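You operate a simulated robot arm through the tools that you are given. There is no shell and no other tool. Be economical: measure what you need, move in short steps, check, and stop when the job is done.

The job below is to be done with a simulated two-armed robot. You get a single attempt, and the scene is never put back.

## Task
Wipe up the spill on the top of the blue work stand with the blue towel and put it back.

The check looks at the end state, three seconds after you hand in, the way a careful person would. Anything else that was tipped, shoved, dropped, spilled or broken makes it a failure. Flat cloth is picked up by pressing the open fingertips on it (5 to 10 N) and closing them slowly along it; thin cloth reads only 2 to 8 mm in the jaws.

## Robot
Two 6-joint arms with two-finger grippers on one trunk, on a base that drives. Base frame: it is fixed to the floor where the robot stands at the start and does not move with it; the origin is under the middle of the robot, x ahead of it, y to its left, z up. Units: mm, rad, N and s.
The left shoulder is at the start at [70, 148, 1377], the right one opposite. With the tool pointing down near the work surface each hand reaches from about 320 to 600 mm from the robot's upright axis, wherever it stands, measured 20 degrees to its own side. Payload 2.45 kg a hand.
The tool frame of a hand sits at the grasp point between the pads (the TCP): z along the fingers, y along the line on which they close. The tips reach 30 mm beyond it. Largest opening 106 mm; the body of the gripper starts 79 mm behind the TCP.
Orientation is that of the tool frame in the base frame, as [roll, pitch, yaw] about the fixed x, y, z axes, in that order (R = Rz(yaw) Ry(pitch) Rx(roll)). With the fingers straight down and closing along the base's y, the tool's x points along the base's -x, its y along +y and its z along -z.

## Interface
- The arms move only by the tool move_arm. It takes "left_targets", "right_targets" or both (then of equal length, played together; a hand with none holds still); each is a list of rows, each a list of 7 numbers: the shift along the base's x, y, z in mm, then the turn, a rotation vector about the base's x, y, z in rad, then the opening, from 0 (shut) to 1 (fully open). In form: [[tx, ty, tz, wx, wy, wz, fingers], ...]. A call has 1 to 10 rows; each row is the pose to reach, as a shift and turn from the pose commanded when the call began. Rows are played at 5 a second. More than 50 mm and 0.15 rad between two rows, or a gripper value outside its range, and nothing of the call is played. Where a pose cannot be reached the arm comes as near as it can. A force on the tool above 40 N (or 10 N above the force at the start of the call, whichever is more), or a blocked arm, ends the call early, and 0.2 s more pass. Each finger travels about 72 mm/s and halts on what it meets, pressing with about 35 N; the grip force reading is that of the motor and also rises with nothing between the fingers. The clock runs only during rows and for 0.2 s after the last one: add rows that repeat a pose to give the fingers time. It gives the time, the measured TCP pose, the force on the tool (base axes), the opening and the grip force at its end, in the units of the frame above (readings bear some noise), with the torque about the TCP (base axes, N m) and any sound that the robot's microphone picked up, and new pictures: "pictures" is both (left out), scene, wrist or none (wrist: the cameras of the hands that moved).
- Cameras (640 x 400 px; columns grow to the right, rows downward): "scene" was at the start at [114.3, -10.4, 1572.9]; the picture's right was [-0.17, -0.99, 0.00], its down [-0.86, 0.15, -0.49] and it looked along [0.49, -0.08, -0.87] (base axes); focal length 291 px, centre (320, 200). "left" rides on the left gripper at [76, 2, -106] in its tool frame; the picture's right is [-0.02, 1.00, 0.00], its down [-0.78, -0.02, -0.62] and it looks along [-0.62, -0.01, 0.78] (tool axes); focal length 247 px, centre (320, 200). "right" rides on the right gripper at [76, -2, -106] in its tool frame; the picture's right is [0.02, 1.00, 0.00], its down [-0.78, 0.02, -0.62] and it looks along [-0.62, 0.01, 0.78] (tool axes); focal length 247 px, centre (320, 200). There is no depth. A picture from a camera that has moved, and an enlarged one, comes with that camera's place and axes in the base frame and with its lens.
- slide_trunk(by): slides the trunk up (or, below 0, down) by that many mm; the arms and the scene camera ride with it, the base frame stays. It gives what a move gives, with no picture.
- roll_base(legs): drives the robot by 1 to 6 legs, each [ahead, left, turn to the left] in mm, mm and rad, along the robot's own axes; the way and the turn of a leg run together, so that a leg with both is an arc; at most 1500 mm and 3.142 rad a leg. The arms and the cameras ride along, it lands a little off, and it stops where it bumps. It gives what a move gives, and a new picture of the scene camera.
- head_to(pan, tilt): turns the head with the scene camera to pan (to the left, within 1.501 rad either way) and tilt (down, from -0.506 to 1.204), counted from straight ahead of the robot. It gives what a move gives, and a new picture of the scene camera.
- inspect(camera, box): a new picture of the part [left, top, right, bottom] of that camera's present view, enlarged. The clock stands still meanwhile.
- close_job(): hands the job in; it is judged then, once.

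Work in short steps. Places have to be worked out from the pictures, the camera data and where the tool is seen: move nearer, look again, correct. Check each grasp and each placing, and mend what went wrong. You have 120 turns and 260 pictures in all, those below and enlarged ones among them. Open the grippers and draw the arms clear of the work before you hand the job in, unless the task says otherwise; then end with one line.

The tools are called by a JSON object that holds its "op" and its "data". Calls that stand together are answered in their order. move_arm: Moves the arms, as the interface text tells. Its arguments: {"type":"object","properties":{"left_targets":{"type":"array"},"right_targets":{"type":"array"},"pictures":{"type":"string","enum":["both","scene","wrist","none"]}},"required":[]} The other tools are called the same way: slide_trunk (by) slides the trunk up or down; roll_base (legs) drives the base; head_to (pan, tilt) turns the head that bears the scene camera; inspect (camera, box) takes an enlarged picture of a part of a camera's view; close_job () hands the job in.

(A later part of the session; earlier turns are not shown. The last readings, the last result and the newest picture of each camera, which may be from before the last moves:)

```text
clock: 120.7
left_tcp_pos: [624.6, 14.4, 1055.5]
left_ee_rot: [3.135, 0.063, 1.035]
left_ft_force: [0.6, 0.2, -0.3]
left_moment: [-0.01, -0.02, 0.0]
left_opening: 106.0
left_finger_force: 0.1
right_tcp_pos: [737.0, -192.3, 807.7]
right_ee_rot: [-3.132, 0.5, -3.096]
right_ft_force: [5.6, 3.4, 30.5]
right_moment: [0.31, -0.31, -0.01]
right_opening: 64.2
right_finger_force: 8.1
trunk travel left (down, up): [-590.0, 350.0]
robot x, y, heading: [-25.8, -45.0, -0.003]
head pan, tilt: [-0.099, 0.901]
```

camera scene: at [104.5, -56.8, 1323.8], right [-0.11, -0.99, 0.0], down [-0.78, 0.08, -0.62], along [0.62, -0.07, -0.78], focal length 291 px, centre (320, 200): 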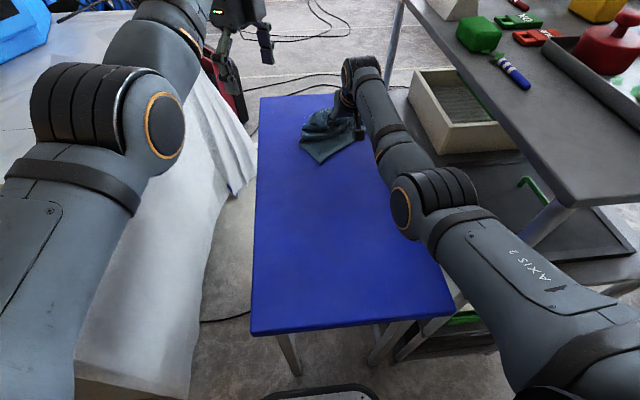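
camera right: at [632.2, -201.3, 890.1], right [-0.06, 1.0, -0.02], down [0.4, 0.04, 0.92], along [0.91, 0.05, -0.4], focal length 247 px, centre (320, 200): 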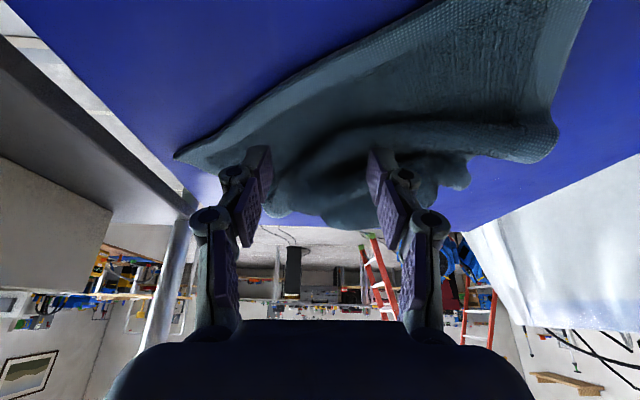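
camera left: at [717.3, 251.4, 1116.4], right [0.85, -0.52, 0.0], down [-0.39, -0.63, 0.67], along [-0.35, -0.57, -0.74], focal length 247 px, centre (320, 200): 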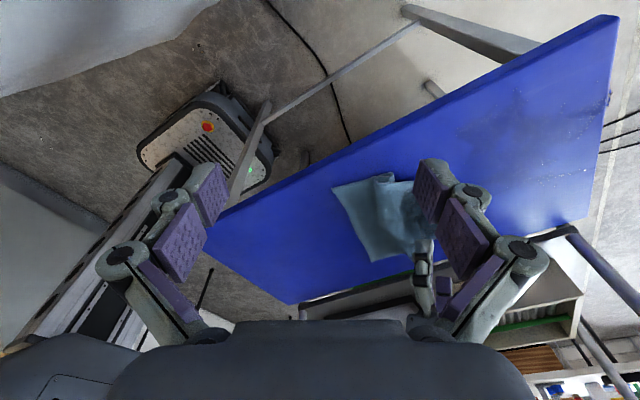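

Contact with folds below at 30 N; ease 4 mm and close slowly.

{"op": "move_arm", "data": {"right_targets": [[0, 0, 6, 0, 0, 0, 0.55], [0, 0, 6, 0, 0, 0, 0.45], [0, 0, 6, 0, 0, 0, 0.35], [0, 0, 6, 0, 0, 0, 0.25], [0, 0, 7, 0, 0, 0, 0.15], [0, 0, 8, 0, 0, 0, 0.05], [0, 0, 8, 0, 0, 0, 0], [0, 0, 8, 0, 0, 0, 0]], "pictures": "wrist"}}

```text
clock: 122.5
left_tcp_pos: [626.1, 13.7, 1055.4]
left_ee_rot: [3.136, 0.062, 1.036]
left_ft_force: [0.4, 0.4, 0.7]
left_moment: [0.02, 0.03, -0.03]
left_opening: 106.0
left_finger_force: 0.1
right_tcp_pos: [736.5, -194.4, 812.3]
right_ee_rot: [-3.131, 0.492, -3.097]
right_ft_force: [-2.4, -5.2, 26.5]
right_moment: [0.0, -0.11, 0.02]
right_opening: 5.1
right_finger_force: 34.0
trunk travel left (down, up): [-590.0, 350.0]
robot x, y, heading: [-20.1, -46.9, -0.005]
head pan, tilt: [-0.099, 0.901]
camera right: at [617.5, -201.4, 869.5], right [-0.06, 1.0, -0.02], down [0.4, 0.04, 0.92], along [0.92, 0.05, -0.4], focal length 247 px, centre (320, 200)
```

right: 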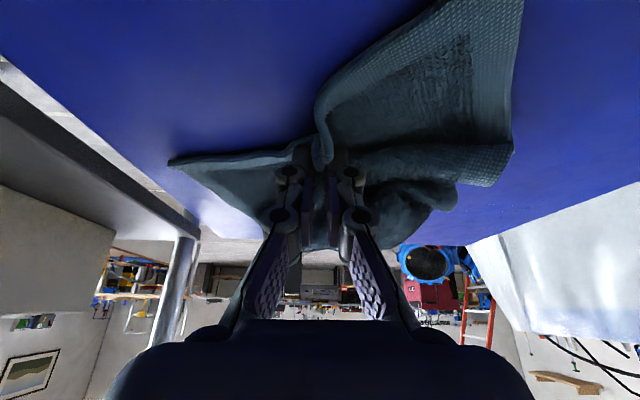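

A neat 5 mm pinch on the near edge. I pull the towel back toward the robot, levelling the tool on the way.

{"op": "move_arm", "data": {"right_targets": [[-10, 2, 6, 0, 0.07, 0, 0], [-30, 6, 8, 0, 0.14, 0, 0], [-55, 12, 8, 0, 0.21, 0, 0], [-80, 18, 8, 0, 0.28, 0, 0], [-105, 24, 8, 0, 0.35, 0, 0], [-130, 30, 8, 0, 0.42, 0, 0], [-150, 36, 8, 0, 0.49, 0, 0], [-170, 42, 8, 0, 0.49, 0, 0]], "pictures": "both"}}

```text
clock: 124.3
left_tcp_pos: [627.0, 13.9, 1053.3]
left_ee_rot: [3.14, 0.066, 1.036]
left_ft_force: [-0.2, 1.0, 0.1]
left_moment: [0.0, 0.0, 0.04]
left_opening: 105.9
left_finger_force: 0.0
right_tcp_pos: [567.6, -153.7, 816.5]
right_ee_rot: [3.127, -0.002, -3.102]
right_ft_force: [5.2, -1.5, 17.9]
right_moment: [0.09, -0.26, -0.01]
right_opening: 4.8
right_finger_force: 33.2
trunk travel left (down, up): [-590.0, 350.0]
robot x, y, heading: [-17.5, -46.5, -0.007]
head pan, tilt: [-0.099, 0.901]
camera scene: at [100.9, -56.3, 1324.3], right [-0.11, -0.99, 0.0], down [-0.78, 0.08, -0.62], along [0.62, -0.07, -0.78], focal length 291 px, centre (320, 200)
camera right: at [488.9, -159.8, 921.5], right [-0.06, 1.0, 0.01], down [0.78, 0.04, 0.62], along [0.62, 0.05, -0.78], focal length 247 px, centre (320, 200)
```

scene: 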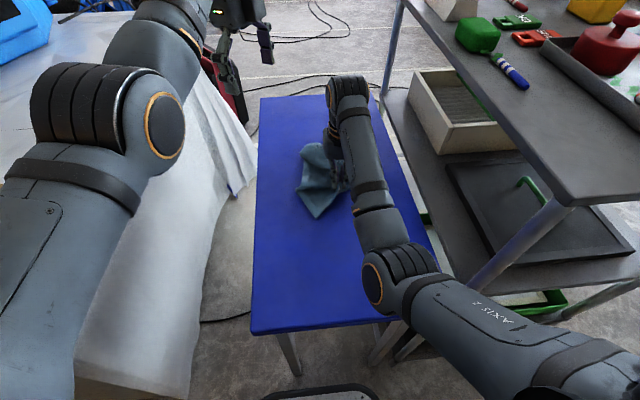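
right: 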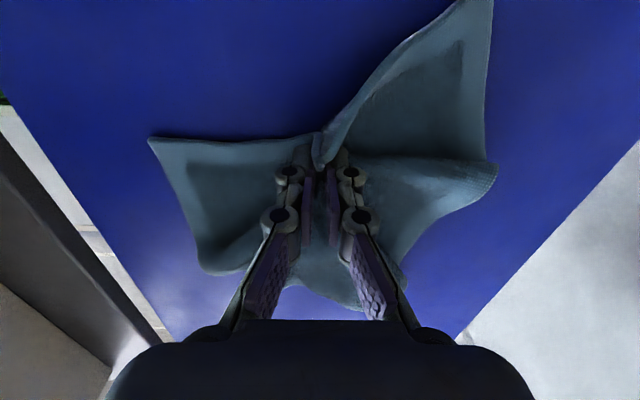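

The towel is following and opening up. I keep pulling back with the arm as far as it goes.

{"op": "move_arm", "data": {"right_targets": [[-20, 3, 4, 0, 0, 0, 0], [-40, 6, 4, 0, 0, 0, 0], [-60, 9, 4, 0, 0, 0, 0], [-80, 12, 4, 0, 0, 0, 0], [-100, 15, 4, 0, 0, 0, 0], [-120, 18, 4, 0, 0, 0, 0]], "pictures": "wrist"}}

```text
clock: 124.8
left_tcp_pos: [626.8, 13.5, 1052.6]
left_ee_rot: [3.139, 0.064, 1.036]
left_ft_force: [-0.6, 0.0, -0.1]
left_moment: [0.02, 0.03, -0.01]
left_opening: 106.0
left_finger_force: 0.1
right_tcp_pos: [554.8, -145.2, 815.0]
right_ee_rot: [3.128, 0.013, -3.103]
right_ft_force: [-4.6, -1.1, 22.0]
right_moment: [0.12, 0.04, 0.05]
right_opening: 4.9
right_finger_force: 33.6
right hand out of reach, approached as far as the arm can: row 1, 2
trunk travel left (down, up): [-590.0, 350.0]
robot x, y, heading: [-18.0, -52.8, -0.006]
head pan, tilt: [-0.099, 0.901]
stopped in row 2 (right hand): the force on the tool passed its limit at 46 N (the readings are from after the stop); the commanded pose is now the measured one
camera right: at [475.0, -152.2, 919.8], right [-0.06, 1.0, 0.01], down [0.77, 0.04, 0.63], along [0.63, 0.05, -0.78], focal length 247 px, centre (320, 200)
```

right: 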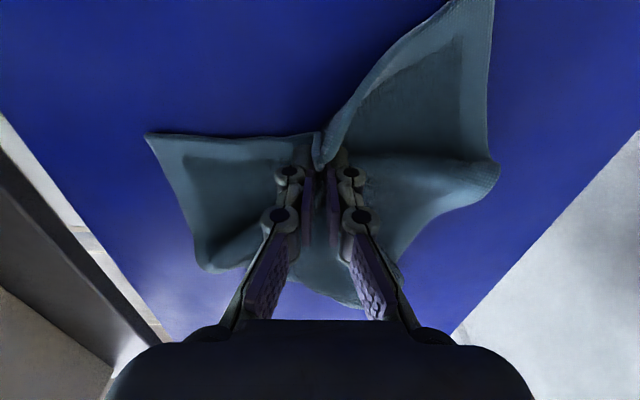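

The lowered trunk limits how close the hand gets. I'll raise the trunk by 260 — this lifts the towel hanging by its near edge — and then lay it down from far to near at its old place.

{"op": "slide_trunk", "data": {"by": 130}}

{"op": "slide_trunk", "data": {"by": 130}}

{"op": "head_to", "data": {"pan": -0.1, "tilt": 1.0}}

{"op": "inspect", "data": {"camera": "right", "box": [0, 0, 640, 400]}}

```text
clock: 126.4
left_tcp_pos: [629.8, 13.9, 1181.2]
left_ee_rot: [-3.141, 0.066, 1.035]
left_ft_force: [0.3, 0.2, 0.1]
left_moment: [-0.04, 0.01, -0.01]
left_opening: 106.2
left_finger_force: 0.0
right_tcp_pos: [554.1, -145.5, 941.8]
right_ee_rot: [3.13, 0.007, -3.105]
right_ft_force: [0.5, 0.6, 0.1]
right_moment: [-0.01, 0.01, 0.01]
right_opening: 5.2
right_finger_force: 33.7
trunk travel left (down, up): [-720.0, 220.0]
robot x, y, heading: [-19.9, -50.0, -0.005]
head pan, tilt: [-0.099, 0.901]
```

```text
clock: 128.0
left_tcp_pos: [629.9, 12.7, 1311.2]
left_ee_rot: [3.141, 0.066, 1.034]
left_ft_force: [-0.3, -0.1, -0.8]
left_moment: [-0.01, 0.02, -0.01]
left_opening: 105.7
left_finger_force: 0.0
right_tcp_pos: [555.3, -146.1, 1072.5]
right_ee_rot: [3.131, 0.008, -3.102]
right_ft_force: [0.2, 0.2, -0.3]
right_moment: [0.04, 0.0, -0.01]
right_opening: 4.9
right_finger_force: 33.5
trunk travel left (down, up): [-850.0, 90.0]
robot x, y, heading: [-20.4, -46.7, -0.011]
head pan, tilt: [-0.099, 0.901]
```

```text
clock: 128.6
left_tcp_pos: [629.4, 12.0, 1311.6]
left_ee_rot: [3.142, 0.067, 1.034]
left_ft_force: [-0.1, -0.3, -0.1]
left_moment: [0.0, 0.0, 0.02]
left_opening: 105.9
left_finger_force: 0.0
right_tcp_pos: [555.2, -146.1, 1071.4]
right_ee_rot: [3.129, 0.006, -3.104]
right_ft_force: [-0.2, -0.2, -0.4]
right_moment: [0.03, 0.03, 0.03]
right_opening: 5.0
right_finger_force: 33.7
trunk travel left (down, up): [-850.0, 90.0]
robot x, y, heading: [-20.5, -50.8, -0.004]
head pan, tilt: [-0.099, 1.0]
camera scene: at [98.8, -56.4, 1576.6], right [-0.11, -0.99, 0.0], down [-0.84, 0.09, -0.54], along [0.54, -0.06, -0.84], focal length 291 px, centre (320, 200)
```

scene: 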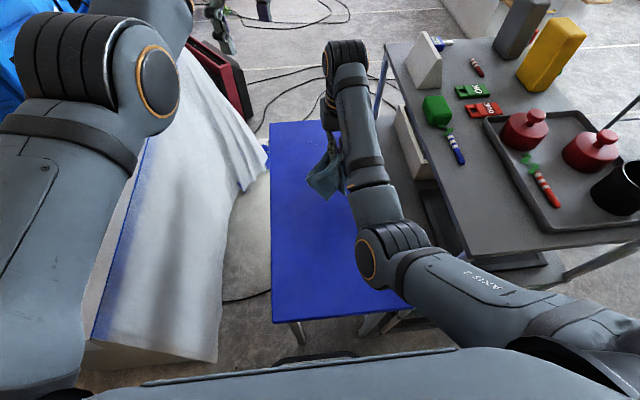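

```text
1.00 times, centred on (320, 200) of right (not enlarged: the box is as wide or as high as the picture)
camera zoom: at [476.8, -152.5, 1176.9], right [-0.06, 1.0, 0.01], down [0.78, 0.04, 0.63], along [0.63, 0.05, -0.78], focal length 247 px, centre (320, 200)
```

zoom: 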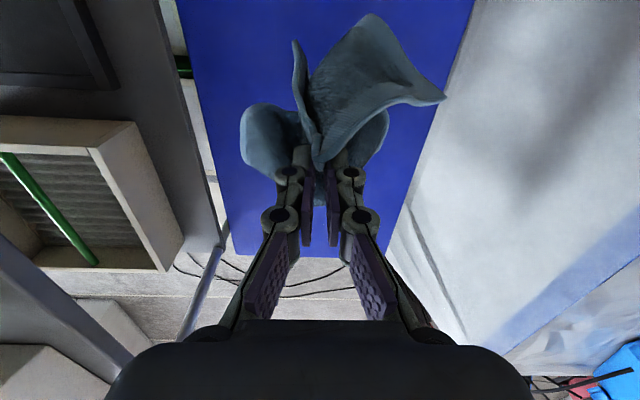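

The towel hangs freely. I go slightly forward, then lower diagonally backwards to lay it out from far to near.

{"op": "move_arm", "data": {"right_targets": [[25, 8, -15, 0, 0, 0, 0], [50, 14, -40, 0, 0, 0, 0], [40, 18, -75, 0, 0, 0, 0], [15, 18, -105, 0, 0, 0, 0], [-15, 18, -135, 0, 0, 0, 0], [-45, 18, -165, 0, 0, 0, 0], [-75, 18, -192, 0, 0, 0, 0], [-105, 18, -215, 0, 0, 0, 0], [-135, 18, -235, 0, 0, 0, 0]], "pictures": "both"}}

```text
clock: 130.4
left_tcp_pos: [630.1, 12.0, 1311.8]
left_ee_rot: [3.14, 0.067, 1.035]
left_ft_force: [0.1, -0.1, -0.1]
left_moment: [-0.03, -0.04, -0.03]
left_opening: 106.2
left_finger_force: 0.1
right_tcp_pos: [532.2, -214.8, 914.8]
right_ee_rot: [-3.01, 0.139, -3.137]
right_ft_force: [-0.5, 0.1, 0.4]
right_moment: [0.09, 0.0, 0.05]
right_opening: 4.5
right_finger_force: 33.3
trunk travel left (down, up): [-850.0, 90.0]
robot x, y, heading: [-22.4, -50.4, -0.005]
head pan, tilt: [-0.099, 1.0]
stopped in row 8 (right hand): the arm was blocked; the commanded pose is now the measured one
camera scene: at [98.5, -55.6, 1576.7], right [-0.11, -0.99, 0.0], down [-0.84, 0.09, -0.54], along [0.54, -0.06, -0.84], focal length 291 px, centre (320, 200)
camera right: at [440.9, -203.1, 1007.0], right [-0.01, 0.99, -0.13], down [0.69, 0.1, 0.72], along [0.72, -0.09, -0.68], focal length 247 px, centre (320, 200)
```

scene: 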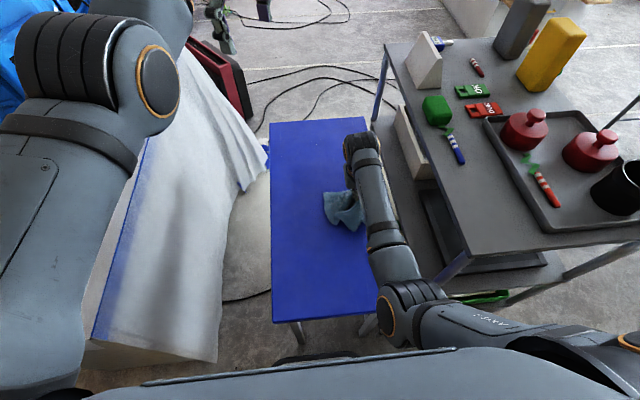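
right: 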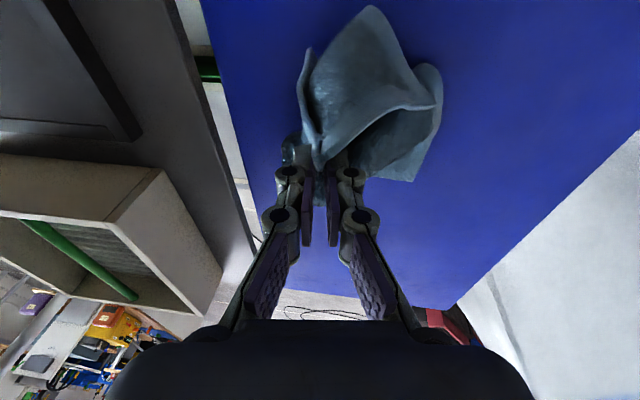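

The arm blocks when reaching inward near the torso; it needs the target more to its own side. I drive the base left by 130 so the towel's place lies to the right of the robot's middle.

{"op": "roll_base", "data": {"legs": [[0, 140, 0]]}}

{"op": "move_arm", "data": {"right_targets": [[-15, -5, -20, -0.06, 0.07, 0, 0], [-35, -15, -40, -0.12, 0.13, 0, 0], [-60, -25, -60, -0.13, 0.14, 0, 0], [-85, -35, -80, -0.13, 0.14, 0, 0], [-110, -45, -95, -0.13, 0.14, 0, 0]], "pictures": "both"}}

```text
clock: 131.7
left_tcp_pos: [631.6, 147.3, 1311.6]
left_ee_rot: [3.14, 0.066, 1.036]
left_ft_force: [-0.5, -1.0, -0.4]
left_moment: [0.06, -0.01, 0.0]
left_opening: 105.7
left_finger_force: 0.1
right_tcp_pos: [532.8, -78.7, 913.0]
right_ee_rot: [-3.011, 0.137, -3.139]
right_ft_force: [0.5, 0.5, 0.6]
right_moment: [0.07, -0.02, 0.02]
right_opening: 4.3
right_finger_force: 33.6
trunk travel left (down, up): [-850.0, 90.0]
robot x, y, heading: [-20.5, 84.6, -0.011]
head pan, tilt: [-0.099, 1.0]
camera scene: at [99.6, 78.1, 1576.6], right [-0.11, -0.99, 0.0], down [-0.84, 0.09, -0.54], along [0.54, -0.06, -0.84], focal length 291 px, centre (320, 200)
```

scene: 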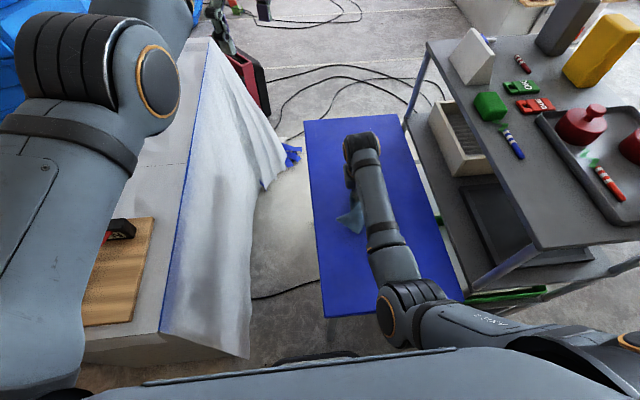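

```text
clock: 132.9
left_tcp_pos: [627.9, 150.9, 1313.5]
left_ee_rot: [3.139, 0.066, 1.034]
left_ft_force: [-0.2, -0.6, -0.5]
left_moment: [0.04, -0.03, 0.0]
left_opening: 106.0
left_finger_force: 0.0
right_tcp_pos: [423.0, -123.0, 822.8]
right_ee_rot: [-2.882, 0.003, -3.128]
right_ft_force: [3.7, 1.8, 18.1]
right_moment: [0.15, -0.25, 0.0]
right_opening: 4.8
right_finger_force: 33.8
trunk travel left (down, up): [-850.0, 90.0]
robot x, y, heading: [-17.6, 90.3, -0.003]
head pan, tilt: [-0.099, 1.0]
camera scene: at [96.3, 82.1, 1577.3], right [-0.11, -0.99, 0.0], down [-0.84, 0.09, -0.54], along [0.54, -0.06, -0.84], focal length 291 px, centre (320, 200)
camera right: at [344.3, -99.6, 924.4], right [-0.03, 0.97, -0.26], down [0.78, 0.19, 0.6], along [0.63, -0.18, -0.76], focal length 247 px, centre (320, 200)
```

scene: 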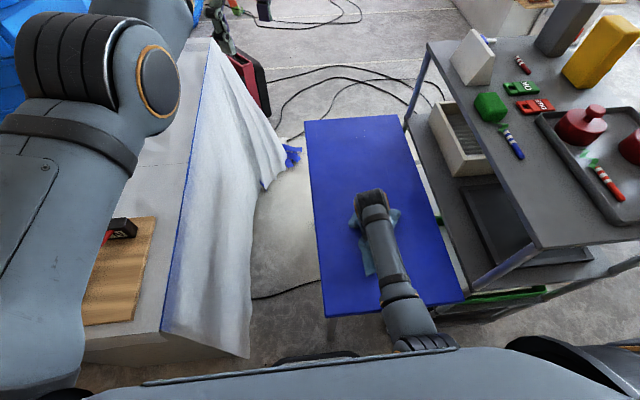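
right: 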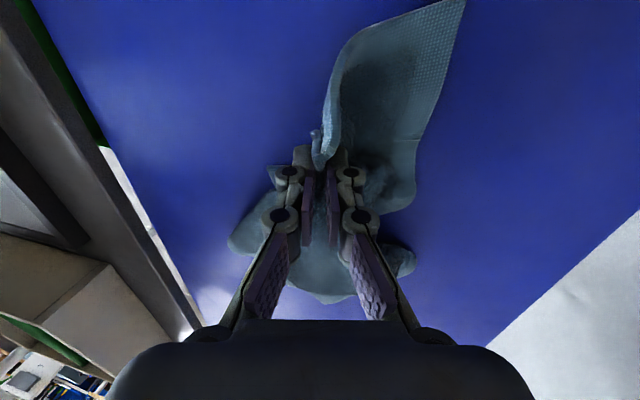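

This stance works well. To lay it neatly, I lift it again so it hangs, go forward to x≈630, and lower along an arc back to x≈358.

{"op": "move_arm", "data": {"right_targets": [[10, 0, 45, 0.08, 0, 0, 0], [30, 0, 88, 0.16, 0, 0, 0], [60, 0, 128, 0.24, 0, 0, 0], [95, 0, 162, 0.26, 0, 0, 0], [130, 0, 195, 0.26, 0, 0, 0], [165, 0, 222, 0.26, 0, 0, 0], [200, 0, 240, 0.26, 0, 0, 0], [200, 0, 240, 0.26, 0, 0, 0]], "pictures": "scene"}}

```text
clock: 134.7
left_tcp_pos: [630.6, 149.2, 1312.0]
left_ee_rot: [3.141, 0.066, 1.033]
left_ft_force: [-0.8, 0.8, 0.4]
left_moment: [0.01, -0.03, 0.03]
left_opening: 105.9
left_finger_force: 0.1
right_tcp_pos: [623.2, -123.2, 1058.1]
right_ee_rot: [-3.14, 0.0, -3.127]
right_ft_force: [0.3, -0.1, -0.4]
right_moment: [-0.07, -0.02, -0.01]
right_opening: 4.6
right_finger_force: 33.2
trunk travel left (down, up): [-850.0, 90.0]
robot x, y, heading: [-18.6, 89.2, -0.008]
head pan, tilt: [-0.099, 1.0]
camera scene: at [99.0, 80.7, 1576.7], right [-0.11, -0.99, 0.0], down [-0.84, 0.09, -0.54], along [0.54, -0.06, -0.84], focal length 291 px, centre (320, 200)
```

scene: 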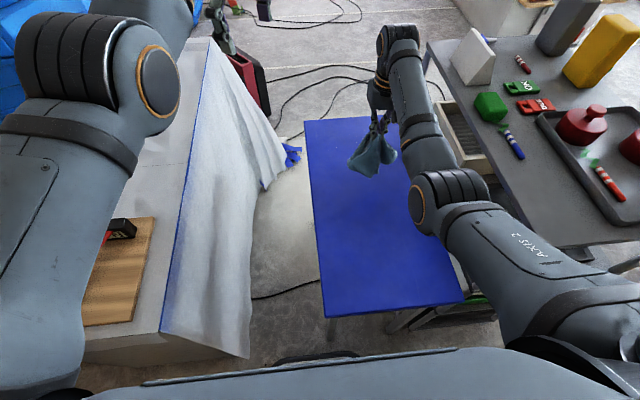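

It hangs straight. Now lay it along the arc.

{"op": "move_arm", "data": {"right_targets": [[-23, 0, -12, 0, 0, 0, 0], [-63, 0, -27, 0, 0, 0, 0], [-103, 0, -47, 0, 0, 0, 0], [-143, 0, -77, 0, 0, 0, 0], [-178, 0, -112, 0, 0, 0, 0], [-211, 0, -147, 0, 0, 0, 0], [-238, 0, -188, 0, 0, 0, 0], [-255, 0, -228, 0, 0, 0, 0], [-263, 0, -248, 0, 0, 0, 0]], "pictures": "both"}}

```text
clock: 136.8
left_tcp_pos: [626.5, 150.2, 1316.0]
left_ee_rot: [3.137, 0.067, 1.034]
left_ft_force: [-0.1, 0.2, -0.2]
left_moment: [0.01, -0.04, 0.01]
left_opening: 105.9
left_finger_force: 0.0
right_tcp_pos: [366.9, -123.2, 821.5]
right_ee_rot: [-3.138, 0.025, -3.13]
right_ft_force: [-0.6, -0.5, 20.8]
right_moment: [-0.06, -0.11, -0.02]
right_opening: 4.6
right_finger_force: 33.5
trunk travel left (down, up): [-850.0, 90.0]
robot x, y, heading: [-18.1, 91.5, -0.005]
head pan, tilt: [-0.099, 1.0]
stopped in row 9 (right hand): the force on the tool passed its limit at 51 N (the readings are from after the stop); the commanded pose is now the measured one
camera scene: at [94.9, 82.8, 1577.2], right [-0.11, -0.99, 0.0], down [-0.84, 0.09, -0.54], along [0.54, -0.06, -0.84], focal length 291 px, centre (320, 200)
camera right: at [286.8, -126.0, 924.6], right [-0.03, 1.0, 0.0], down [0.77, 0.03, 0.64], along [0.64, 0.02, -0.77], focal length 247 px, centre (320, 200)
```

scene: 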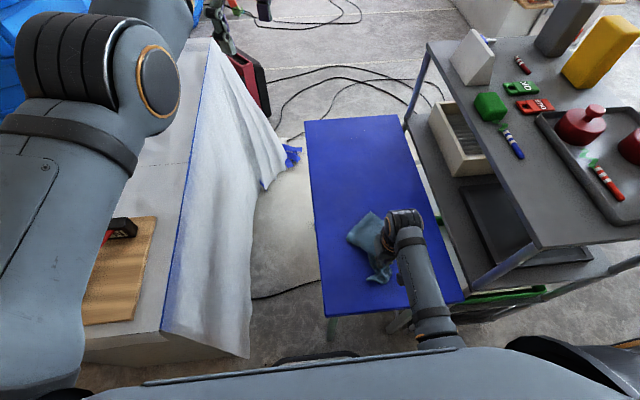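
right: 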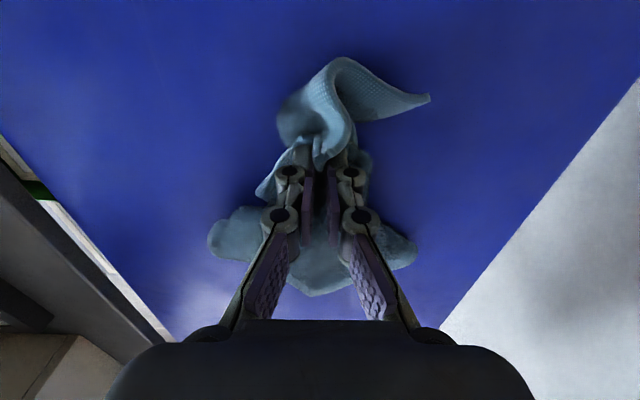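

Now release, raise and view how it lies.

{"op": "move_arm", "data": {"right_targets": [[0, 0, 3, 0, 0, 0, 0.2], [0, 0, 3, 0, 0, 0, 0.5], [0, 0, 6, 0, 0, 0, 0.9], [0, 0, 10, 0, 0, 0, 1], [0, 0, 45, 0, 0, 0, 1], [10, -20, 85, 0, 0, 0, 1], [20, -50, 125, 0, 0, 0, 1], [20, -80, 160, 0, 0, 0, 1], [20, -80, 190, 0, 0, 0, 1]], "pictures": "both"}}

{"op": "inspect", "data": {"camera": "scene", "box": [300, 110, 480, 330]}}

```text
refused: row 7 steps farther than a row can; nothing moved
```

```text
1.82 times, centred on (390, 220) of scene
camera zoom: at [94.9, 82.8, 1577.2], right [-0.11, -0.99, 0.0], down [-0.84, 0.09, -0.54], along [0.54, -0.06, -0.84], focal length 529 px, centre (193, 164)
```

zoom: 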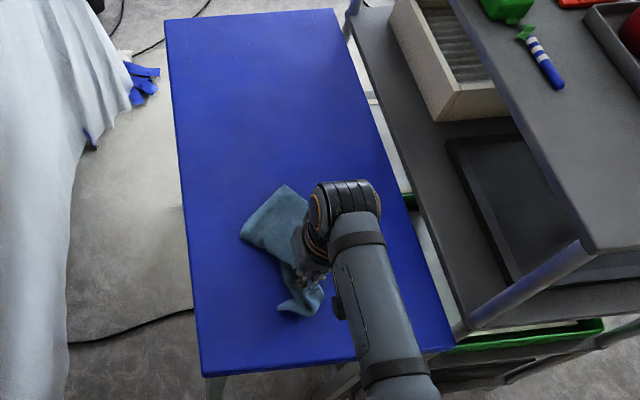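

Smaller steps for the lift.

{"op": "move_arm", "data": {"right_targets": [[0, 0, 3, 0, 0, 0, 0.2], [0, 0, 3, 0, 0, 0, 0.5], [0, 0, 6, 0, 0, 0, 0.9], [0, 0, 10, 0, 0, 0, 1], [0, 0, 45, 0, 0, 0, 1], [5, -15, 80, 0, 0, 0, 1], [10, -35, 110, 0, 0, 0, 1], [15, -60, 140, 0, 0, 0, 1], [20, -85, 165, 0, 0, 0, 1]], "pictures": "wrist"}}

{"op": "inspect", "data": {"camera": "scene", "box": [300, 110, 480, 330]}}

```text
clock: 138.8
left_tcp_pos: [631.4, 146.4, 1312.0]
left_ee_rot: [3.142, 0.064, 1.033]
left_ft_force: [-0.4, -0.3, -0.5]
left_moment: [0.01, 0.0, 0.0]
left_opening: 105.7
left_finger_force: 0.0
right_tcp_pos: [387.6, -209.7, 983.9]
right_ee_rot: [3.142, 0.017, -3.13]
right_ft_force: [1.2, 0.0, -0.3]
right_moment: [0.0, 0.04, 0.02]
right_opening: 106.0
right_finger_force: 0.1
trunk travel left (down, up): [-850.0, 90.0]
robot x, y, heading: [-18.6, 88.9, -0.008]
head pan, tilt: [-0.099, 1.0]
camera right: at [308.5, -212.9, 1087.7], right [-0.03, 1.0, 0.0], down [0.77, 0.03, 0.63], along [0.63, 0.02, -0.77], focal length 247 px, centre (320, 200)
```

right: 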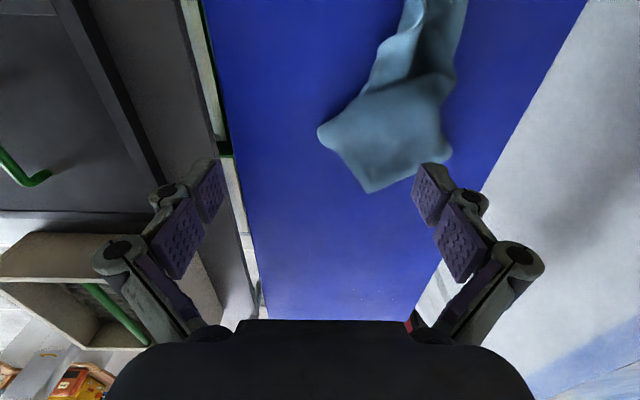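

```text
1.82 times, centred on (390, 220) of scene
camera zoom: at [99.6, 78.8, 1576.6], right [-0.11, -0.99, 0.0], down [-0.84, 0.09, -0.54], along [0.54, -0.06, -0.84], focal length 529 px, centre (193, 164)
```

zoom: 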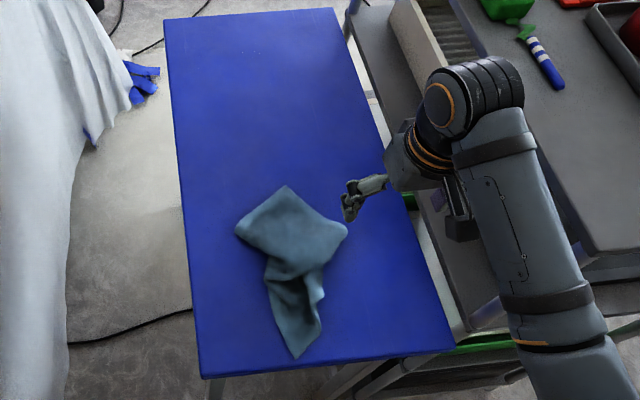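

The whole towel is in view; zoom to identify its corners.

{"op": "inspect", "data": {"camera": "scene", "box": [350, 200, 430, 320]}}

{"op": "inspect", "data": {"camera": "right", "box": [280, 0, 500, 200]}}

```text
3.33 times, centred on (390, 260) of scene
camera zoom: at [99.6, 78.8, 1576.6], right [-0.11, -0.99, 0.0], down [-0.84, 0.09, -0.54], along [0.54, -0.06, -0.84], focal length 970 px, centre (87, 0)
```

zoom: 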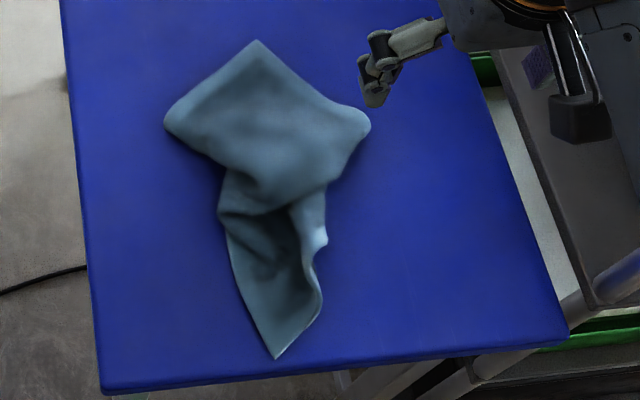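

```text
2.00 times, centred on (390, 100) of right
camera zoom: at [308.5, -212.9, 1087.7], right [-0.03, 1.0, 0.0], down [0.77, 0.03, 0.63], along [0.63, 0.02, -0.77], focal length 494 px, centre (180, 400)
```

zoom: 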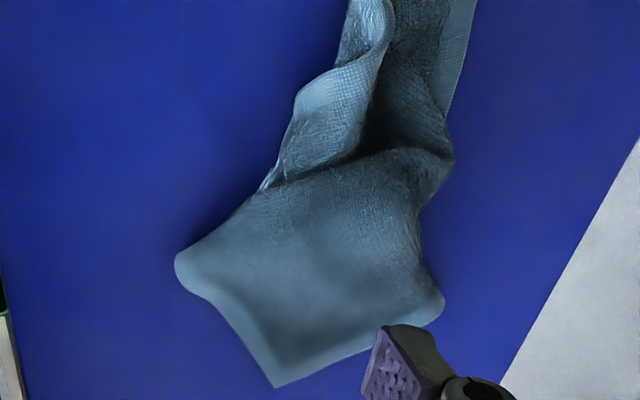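

One clean corner A lies at (556,-134); the sides at (482,-39) and (455,-219) are folded under, and another corner D lies at the near edge (262,-91). I'll pick A, lift the towel to hang out, and lay it diagonally. First move above A.

{"op": "move_arm", "data": {"right_targets": [[30, 15, -30, 0, 0, 0, 0.8], [60, 30, -60, 0, 0, 0, 0.6], [90, 45, -90, 0, 0, 0, 0.45], [120, 60, -120, 0, 0, 0, 0.45], [150, 76, -150, 0, 0, 0, 0.45], [154, 76, -160, 0, 0, 0, 0.45]], "pictures": "wrist"}}

```text
clock: 140.2
left_tcp_pos: [630.5, 148.0, 1309.9]
left_ee_rot: [-3.141, 0.066, 1.034]
left_ft_force: [0.4, 0.1, -0.4]
left_moment: [-0.01, -0.03, 0.0]
left_opening: 106.0
left_finger_force: 0.0
right_tcp_pos: [540.6, -134.0, 823.3]
right_ee_rot: [-3.14, 0.02, -3.128]
right_ft_force: [0.0, -0.7, 0.1]
right_moment: [0.0, -0.03, -0.04]
right_opening: 47.5
right_finger_force: 0.1
trunk travel left (down, up): [-850.0, 90.0]
robot x, y, heading: [-19.2, 91.3, -0.01]
head pan, tilt: [-0.099, 1.0]
camera right: at [460.6, -137.8, 927.2], right [-0.03, 1.0, 0.0], down [0.77, 0.03, 0.64], along [0.64, 0.02, -0.77], focal length 247 px, centre (320, 200)
```

right: 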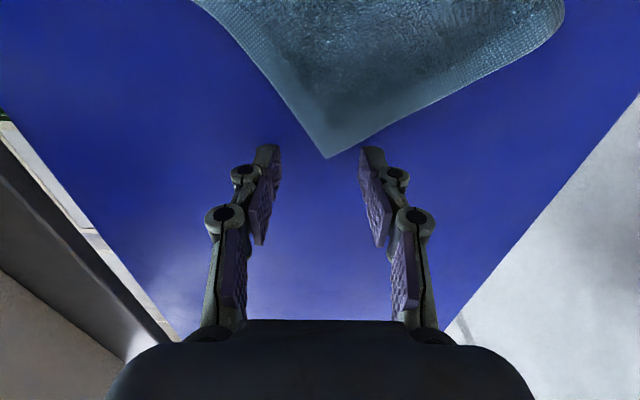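

The corner tip is at (553,-131). I shift back 12 mm so the fingers are ~25 mm inside and descend to light contact.

{"op": "move_arm", "data": {"right_targets": [[-12, 3, -10, 0, 0, 0, 0.45], [-12, 3, -22, 0, 0, 0, 0.45], [-12, 3, -28, 0, 0, 0, 0.45], [-12, 3, -31, 0, 0, 0, 0.45]], "pictures": "none"}}

```text
clock: 141.2
left_tcp_pos: [628.1, 150.0, 1311.8]
left_ee_rot: [3.139, 0.066, 1.033]
left_ft_force: [-0.2, 0.2, -0.1]
left_moment: [-0.02, -0.02, 0.0]
left_opening: 106.2
left_finger_force: 0.1
right_tcp_pos: [527.2, -128.5, 791.3]
right_ee_rot: [-3.141, 0.018, -3.131]
right_ft_force: [3.1, -3.9, 19.3]
right_moment: [0.0, 0.17, 0.06]
right_opening: 51.5
right_finger_force: 23.4
trunk travel left (down, up): [-850.0, 90.0]
robot x, y, heading: [-20.1, 89.8, -0.005]
head pan, tilt: [-0.099, 1.0]
```

Contact at 19 N; ease 2 mm and close slowly.

{"op": "move_arm", "data": {"right_targets": [[0, 0, 2, 0, 0, 0, 0.4], [0, 0, 2, 0, 0, 0, 0.32], [0, 0, 2, 0, 0, 0, 0.24], [0, 0, 2, 0, 0, 0, 0.16], [0, 0, 3, 0, 0, 0, 0.08], [0, 0, 4, 0, 0, 0, 0], [0, 0, 4, 0, 0, 0, 0], [0, 0, 20, 0, 0, 0, 0]], "pictures": "wrist"}}

```text
clock: 142.9
left_tcp_pos: [629.7, 149.1, 1311.3]
left_ee_rot: [3.14, 0.067, 1.033]
left_ft_force: [-0.3, 0.0, -0.9]
left_moment: [0.0, -0.02, -0.04]
left_opening: 105.9
left_finger_force: 0.1
right_tcp_pos: [529.0, -128.7, 810.7]
right_ee_rot: [-3.139, 0.019, -3.126]
right_ft_force: [-0.7, 1.3, 0.0]
right_moment: [-0.01, -0.01, 0.02]
right_opening: 44.7
right_finger_force: 34.6
trunk travel left (down, up): [-850.0, 90.0]
robot x, y, heading: [-19.0, 88.1, -0.009]
head pan, tilt: [-0.099, 1.0]
camera right: at [449.0, -132.2, 915.7], right [-0.03, 1.0, 0.0], down [0.77, 0.03, 0.63], along [0.63, 0.02, -0.77], focal length 247 px, centre (320, 200)
```

right: 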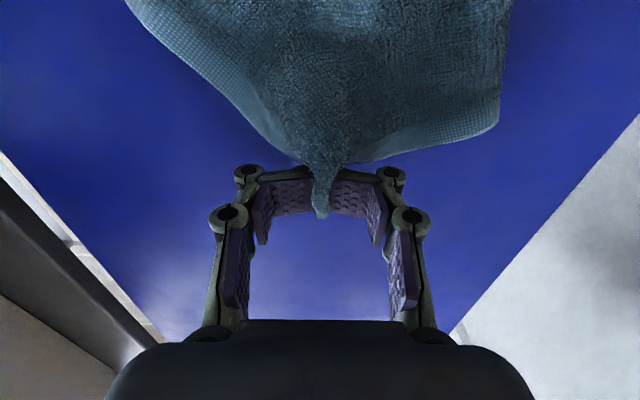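

The fingertips hold the corner. I lift it up and forward until the towel hangs free.

{"op": "move_arm", "data": {"right_targets": [[10, 0, 40, 0, 0, 0, 0], [20, 0, 85, 0, 0, 0, 0], [30, 0, 130, 0, 0, 0, 0], [40, 0, 175, 0, 0, 0, 0], [50, 0, 220, 0, 0, 0, 0], [60, 0, 265, 0, 0, 0, 0], [70, 0, 310, 0, 0, 0, 0], [75, 0, 350, 0, 0, 0, 0], [75, 0, 380, 0, 0, 0, 0]], "pictures": "both"}}

```text
clock: 144.9
left_tcp_pos: [629.9, 149.1, 1310.4]
left_ee_rot: [3.139, 0.066, 1.033]
left_ft_force: [1.2, -0.6, -0.1]
left_moment: [-0.01, 0.0, 0.0]
left_opening: 105.7
left_finger_force: 0.1
right_tcp_pos: [636.8, -128.3, 1178.1]
right_ee_rot: [-3.14, 0.017, -3.131]
right_ft_force: [-0.7, 0.2, -0.6]
right_moment: [-0.02, -0.02, -0.01]
right_opening: 44.8
right_finger_force: 34.8
right hand out of reach, approached as far as the arm can: row 7, 8, 9
trunk travel left (down, up): [-850.0, 90.0]
robot x, y, heading: [-19.6, 88.3, -0.004]
head pan, tilt: [-0.099, 1.0]
camera scene: at [99.0, 81.0, 1576.6], right [-0.11, -0.99, 0.0], down [-0.84, 0.09, -0.54], along [0.54, -0.06, -0.84], focal length 291 px, centre (320, 200)
camera right: at [558.6, -130.7, 1282.0], right [-0.03, 1.0, 0.0], down [0.77, 0.03, 0.63], along [0.63, 0.02, -0.77], focal length 247 px, centre (320, 200)
```

scene: 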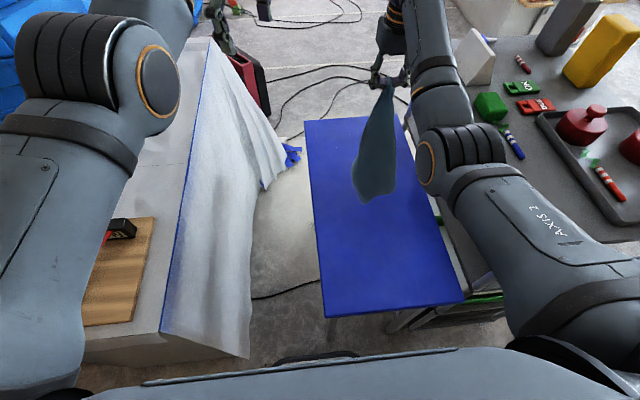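
right: 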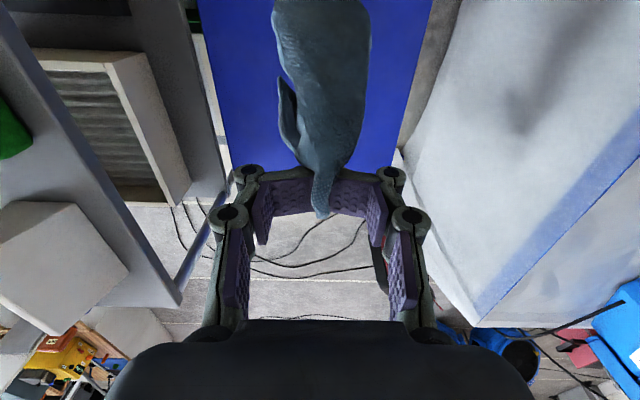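

Hanging fully. I will lay its free corner at the far-left place (~(650,-30)) and bring the held corner to the near-right place (~(340,-245)). First a base shift right 50 for reach and move the hand over far-left.

{"op": "roll_base", "data": {"legs": [[0, -50, 0]]}}

{"op": "move_arm", "data": {"right_targets": [[0, 40, 0, 0, 0, 0, 0], [0, 80, 0, 0, 0, 0, 0], [0, 115, 0, 0, 0, 0, 0], [0, 140, -10, 0, 0, 0, 0], [0, 140, -25, 0, 0, 0, 0]], "pictures": "scene"}}

```text
clock: 145.9
left_tcp_pos: [630.7, 111.1, 1311.0]
left_ee_rot: [3.136, 0.073, 1.037]
left_ft_force: [0.0, 1.0, -0.2]
left_moment: [-0.15, 0.02, 0.01]
left_opening: 106.0
left_finger_force: 0.1
right_tcp_pos: [638.1, -166.2, 1179.5]
right_ee_rot: [-3.135, 0.018, -3.129]
right_ft_force: [-0.1, 1.2, -0.6]
right_moment: [-0.11, 0.01, 0.0]
right_opening: 44.6
right_finger_force: 34.8
trunk travel left (down, up): [-850.0, 90.0]
robot x, y, heading: [-18.7, 38.8, -0.005]
head pan, tilt: [-0.099, 1.0]
camera scene: at [99.4, 43.6, 1576.6], right [-0.11, -0.99, 0.01], down [-0.84, 0.09, -0.54], along [0.54, -0.06, -0.84], focal length 291 px, centre (320, 200)
```

scene: 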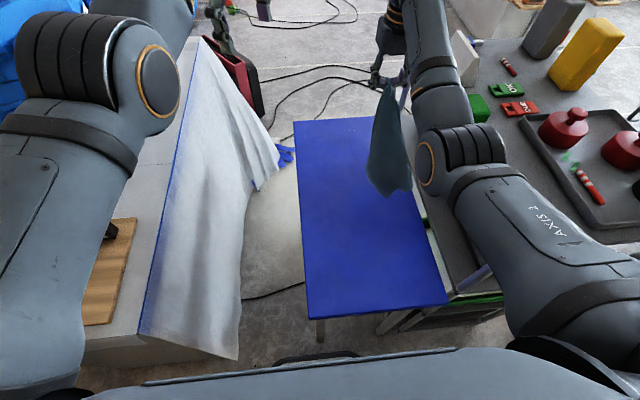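

```text
clock: 147.1
left_tcp_pos: [632.4, 102.4, 1311.2]
left_ee_rot: [-3.141, 0.067, 1.034]
left_ft_force: [0.1, -0.3, -0.3]
left_moment: [-0.04, -0.01, 0.01]
left_opening: 105.9
left_finger_force: 0.1
right_tcp_pos: [635.5, -32.4, 1153.1]
right_ee_rot: [-3.14, 0.018, -3.127]
right_ft_force: [0.3, -0.3, -0.1]
right_moment: [-0.05, -0.02, 0.0]
right_opening: 44.6
right_finger_force: 34.7
trunk travel left (down, up): [-850.0, 90.0]
robot x, y, heading: [-22.3, 39.0, -0.005]
head pan, tilt: [-0.099, 1.0]
camera scene: at [99.7, 33.7, 1576.6], right [-0.11, -0.99, 0.0], down [-0.84, 0.09, -0.54], along [0.54, -0.06, -0.84], focal length 291 px, centre (320, 200)
```

scene: 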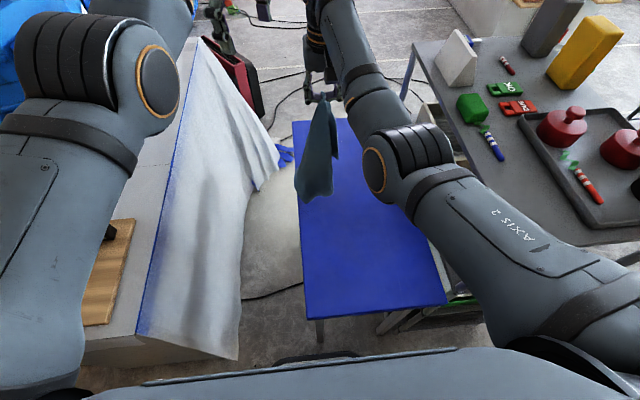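

Now the lay-down arc toward near-right, in two calls.

{"op": "move_arm", "data": {"right_targets": [[-37, -25, 0, 0, 0, 0, 0], [-73, -49, -7, 0, 0, 0, 0], [-109, -73, -20, 0, 0, 0, 0], [-142, -96, -39, 0, 0, 0, 0], [-173, -117, -62, 0, 0, 0, 0], [-203, -137, -90, 0, 0, 0, 0], [-228, -154, -122, 0, 0, 0, 0], [-251, -170, -157, 0, 0, 0, 0], [-270, -182, -195, 0, 0, 0, 0]], "pictures": "scene"}}

```text
clock: 149.1
left_tcp_pos: [630.1, 101.9, 1311.7]
left_ee_rot: [3.14, 0.067, 1.035]
left_ft_force: [-0.2, 0.1, -0.3]
left_moment: [-0.02, 0.0, 0.03]
left_opening: 106.1
left_finger_force: 0.0
right_tcp_pos: [365.8, -212.9, 958.7]
right_ee_rot: [-3.141, 0.018, -3.127]
right_ft_force: [-0.1, 0.0, -0.6]
right_moment: [0.02, -0.01, 0.0]
right_opening: 45.0
right_finger_force: 36.0
right hand out of reach, approached as far as the arm can: row 1, 2, 3, 4, 5, 6, 7, 8
trunk travel left (down, up): [-850.0, 90.0]
robot x, y, heading: [-21.1, 43.6, -0.005]
head pan, tilt: [-0.099, 1.0]
camera scene: at [98.0, 32.8, 1576.8], right [-0.11, -0.99, 0.0], down [-0.84, 0.09, -0.54], along [0.54, -0.06, -0.84], focal length 291 px, centre (320, 200)
```

scene: 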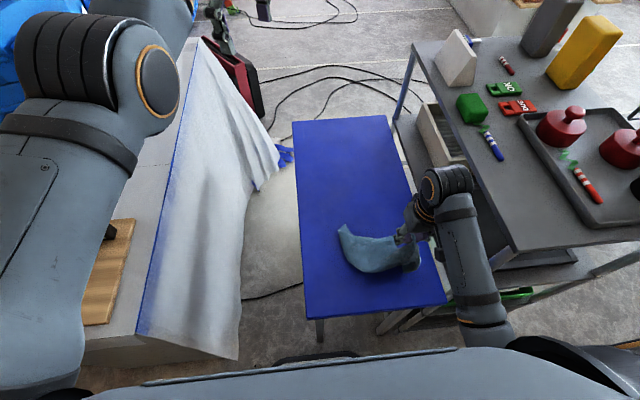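

Tail tip rests at about (508,-76). I lower the held corner to its place at near-right.

{"op": "move_arm", "data": {"right_targets": [[-10, -8, -40, 0, 0, 0, 0], [-18, -14, -85, 0, 0, 0, 0], [-22, -20, -125, 0, 0, 0, 0], [-24, -24, -155, 0, 0, 0, 0], [-24, -24, -160, 0, 0, 0, 0.15], [-24, -24, -160, 0, 0, 0, 0.6], [-24, -24, -156, 0, 0, 0, 1], [-24, -30, -125, 0, 0, 0, 1], [-24, -40, -85, 0, 0, 0, 1]], "pictures": "both"}}

{"op": "inspect", "data": {"camera": "scene", "box": [310, 200, 470, 310]}}

```text
clock: 151.1
left_tcp_pos: [630.0, 101.0, 1311.6]
left_ee_rot: [-3.141, 0.065, 1.034]
left_ft_force: [0.3, -0.8, 0.5]
left_moment: [0.01, 0.02, -0.01]
left_opening: 105.9
left_finger_force: 0.0
right_tcp_pos: [344.1, -256.2, 873.3]
right_ee_rot: [3.14, 0.017, -3.128]
right_ft_force: [0.6, 0.5, -0.1]
right_moment: [0.04, 0.03, -0.02]
right_opening: 107.0
right_finger_force: 0.0
trunk travel left (down, up): [-850.0, 90.0]
robot x, y, heading: [-22.8, 37.3, -0.011]
head pan, tilt: [-0.099, 1.0]
camera scene: at [98.6, 31.6, 1576.6], right [-0.11, -0.99, 0.0], down [-0.84, 0.09, -0.54], along [0.54, -0.06, -0.84], focal length 291 px, centre (320, 200)
camera right: at [265.5, -261.1, 977.9], right [-0.04, 1.0, 0.0], down [0.77, 0.03, 0.64], along [0.64, 0.02, -0.77], focal length 247 px, centre (320, 200)
```

scene: 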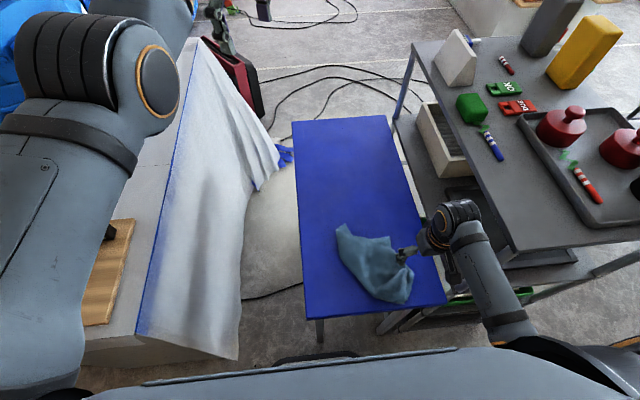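
right: 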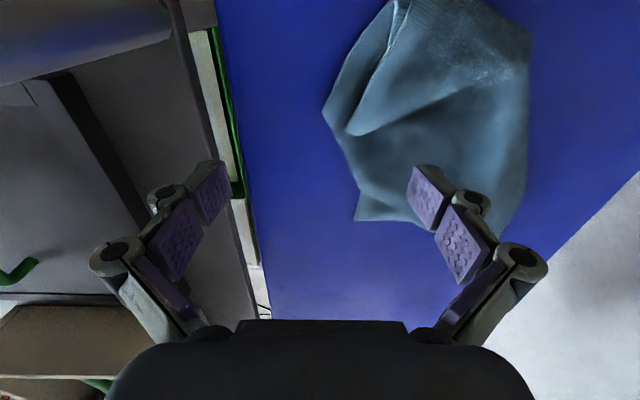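

```text
3.64 times, centred on (390, 255) of scene
camera zoom: at [98.6, 31.6, 1576.6], right [-0.11, -0.99, 0.0], down [-0.84, 0.09, -0.54], along [0.54, -0.06, -0.84], focal length 1058 px, centre (66, 0)
```

zoom: 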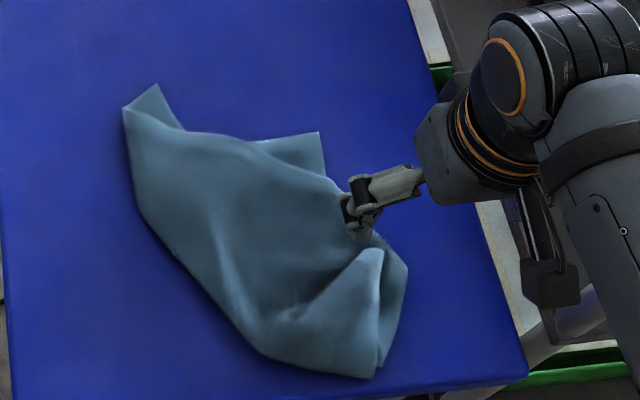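

Much better: far corners P (≈(515,-80)) and Q (463,-223) are now visible, near corner R at (263,-217). I'll pull P out to the far-left and then Q to the far-right. First shift base left and go above P.

{"op": "roll_base", "data": {"legs": [[0, 50, 0]]}}

{"op": "move_arm", "data": {"right_targets": [[30, 20, 15, 0, 0, 0, 0.9], [60, 45, 25, 0, 0, 0, 0.7], [90, 68, 20, 0, 0, 0, 0.5], [120, 92, 5, 0, 0, 0, 0.5], [150, 115, -15, 0, 0, 0, 0.5], [163, 121, -40, 0, 0, 0, 0.5]], "pictures": "wrist"}}

```text
clock: 152.0
left_tcp_pos: [630.9, 143.4, 1313.0]
left_ee_rot: [-3.14, 0.06, 1.031]
left_ft_force: [0.2, 0.1, -0.2]
left_moment: [0.1, -0.02, 0.01]
left_opening: 105.7
left_finger_force: 0.0
right_tcp_pos: [345.9, -211.9, 871.9]
right_ee_rot: [3.137, 0.017, -3.128]
right_ft_force: [-0.7, -1.1, 0.5]
right_moment: [0.04, 0.0, 0.04]
right_opening: 106.1
right_finger_force: 0.0
trunk travel left (down, up): [-850.0, 90.0]
robot x, y, heading: [-20.0, 92.1, -0.007]
head pan, tilt: [-0.099, 1.0]
camera scene: at [99.5, 72.8, 1576.5], right [-0.11, -0.99, -0.01], down [-0.84, 0.1, -0.54], along [0.54, -0.05, -0.84], focal length 291 px, centre (320, 200)
```

scene: 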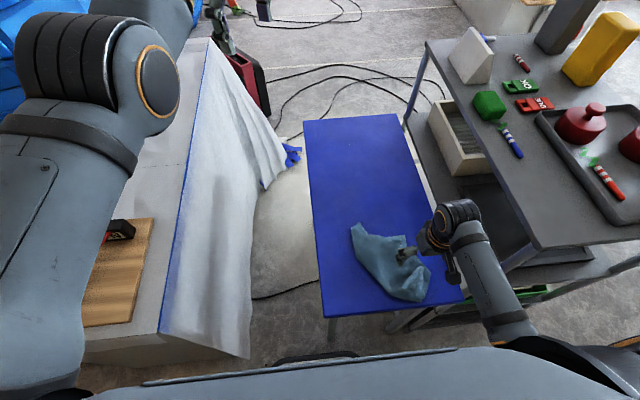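

```text
clock: 153.4
left_tcp_pos: [631.6, 150.9, 1311.3]
left_ee_rot: [3.141, 0.066, 1.033]
left_ft_force: [1.0, 0.0, 0.8]
left_moment: [0.02, -0.02, -0.01]
left_opening: 106.0
left_finger_force: 0.0
right_tcp_pos: [510.9, -88.7, 831.7]
right_ee_rot: [-3.14, 0.016, -3.128]
right_ft_force: [-0.6, -0.2, 0.2]
right_moment: [-0.04, -0.01, 0.0]
right_opening: 53.1
right_finger_force: 0.0
trunk travel left (down, up): [-850.0, 90.0]
robot x, y, heading: [-19.7, 87.4, -0.011]
head pan, tilt: [-0.099, 1.0]
camera right: at [430.0, -91.5, 936.8], right [-0.04, 1.0, 0.0], down [0.77, 0.03, 0.63], along [0.63, 0.02, -0.77], focal length 247 px, centre (320, 200)
```

right: 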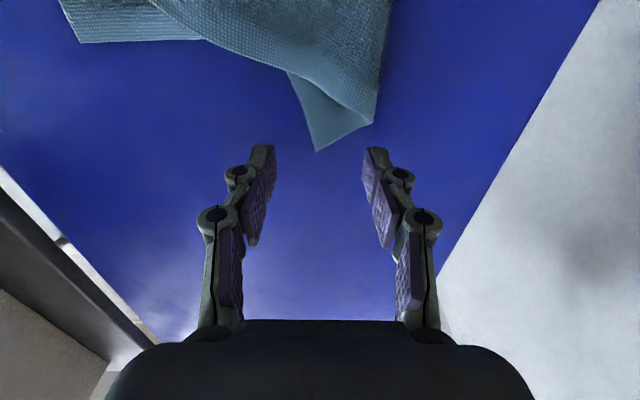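

The corner tip is at (520,-90). Shift slightly, descend, and pinch.

{"op": "move_arm", "data": {"right_targets": [[-6, 6, -15, 0, 0, 0, 0.5], [-8, 6, -30, 0, 0, 0, 0.5], [-8, 6, -38, 0, 0, 0, 0.5], [-8, 6, -40, 0, 0, 0, 0.4], [-8, 6, -40, 0, 0, 0, 0.3], [-8, 6, -39, 0, 0, 0, 0.2], [-8, 6, -38, 0, 0, 0, 0.1], [-8, 6, -37, 0, 0, 0, 0], [-8, 6, -37, 0, 0, 0, 0]], "pictures": "wrist"}}

```text
clock: 154.2
left_tcp_pos: [622.5, 153.5, 1315.1]
left_ee_rot: [3.134, 0.064, 1.032]
left_ft_force: [0.6, 0.4, 0.4]
left_moment: [-0.01, 0.0, 0.03]
left_opening: 105.8
left_finger_force: 0.1
right_tcp_pos: [502.8, -80.2, 809.2]
right_ee_rot: [3.141, 0.036, -3.13]
right_ft_force: [-9.4, 4.0, 44.6]
right_moment: [0.18, 0.72, -0.05]
right_opening: 24.0
right_finger_force: 13.7
trunk travel left (down, up): [-850.0, 90.0]
robot x, y, heading: [-20.8, 90.7, -0.009]
head pan, tilt: [-0.099, 1.0]
stopped in row 3 (right hand): the force on the tool passed its limit at 44 N (the readings are from after the stop); the commanded pose is now the measured one
camera right: at [422.0, -83.0, 913.0], right [-0.03, 1.0, 0.0], down [0.76, 0.03, 0.65], along [0.65, 0.02, -0.76], focal length 247 px, centre (320, 200)
```

right: 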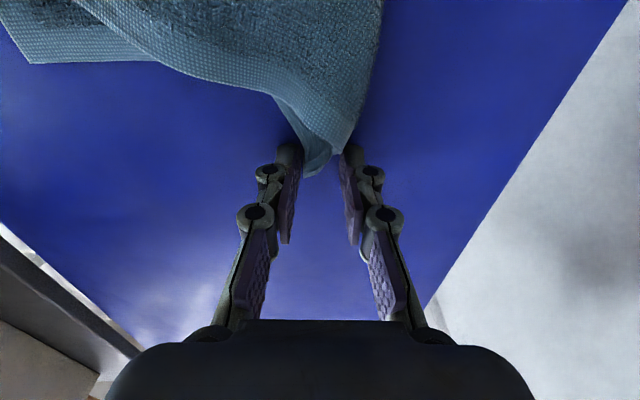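

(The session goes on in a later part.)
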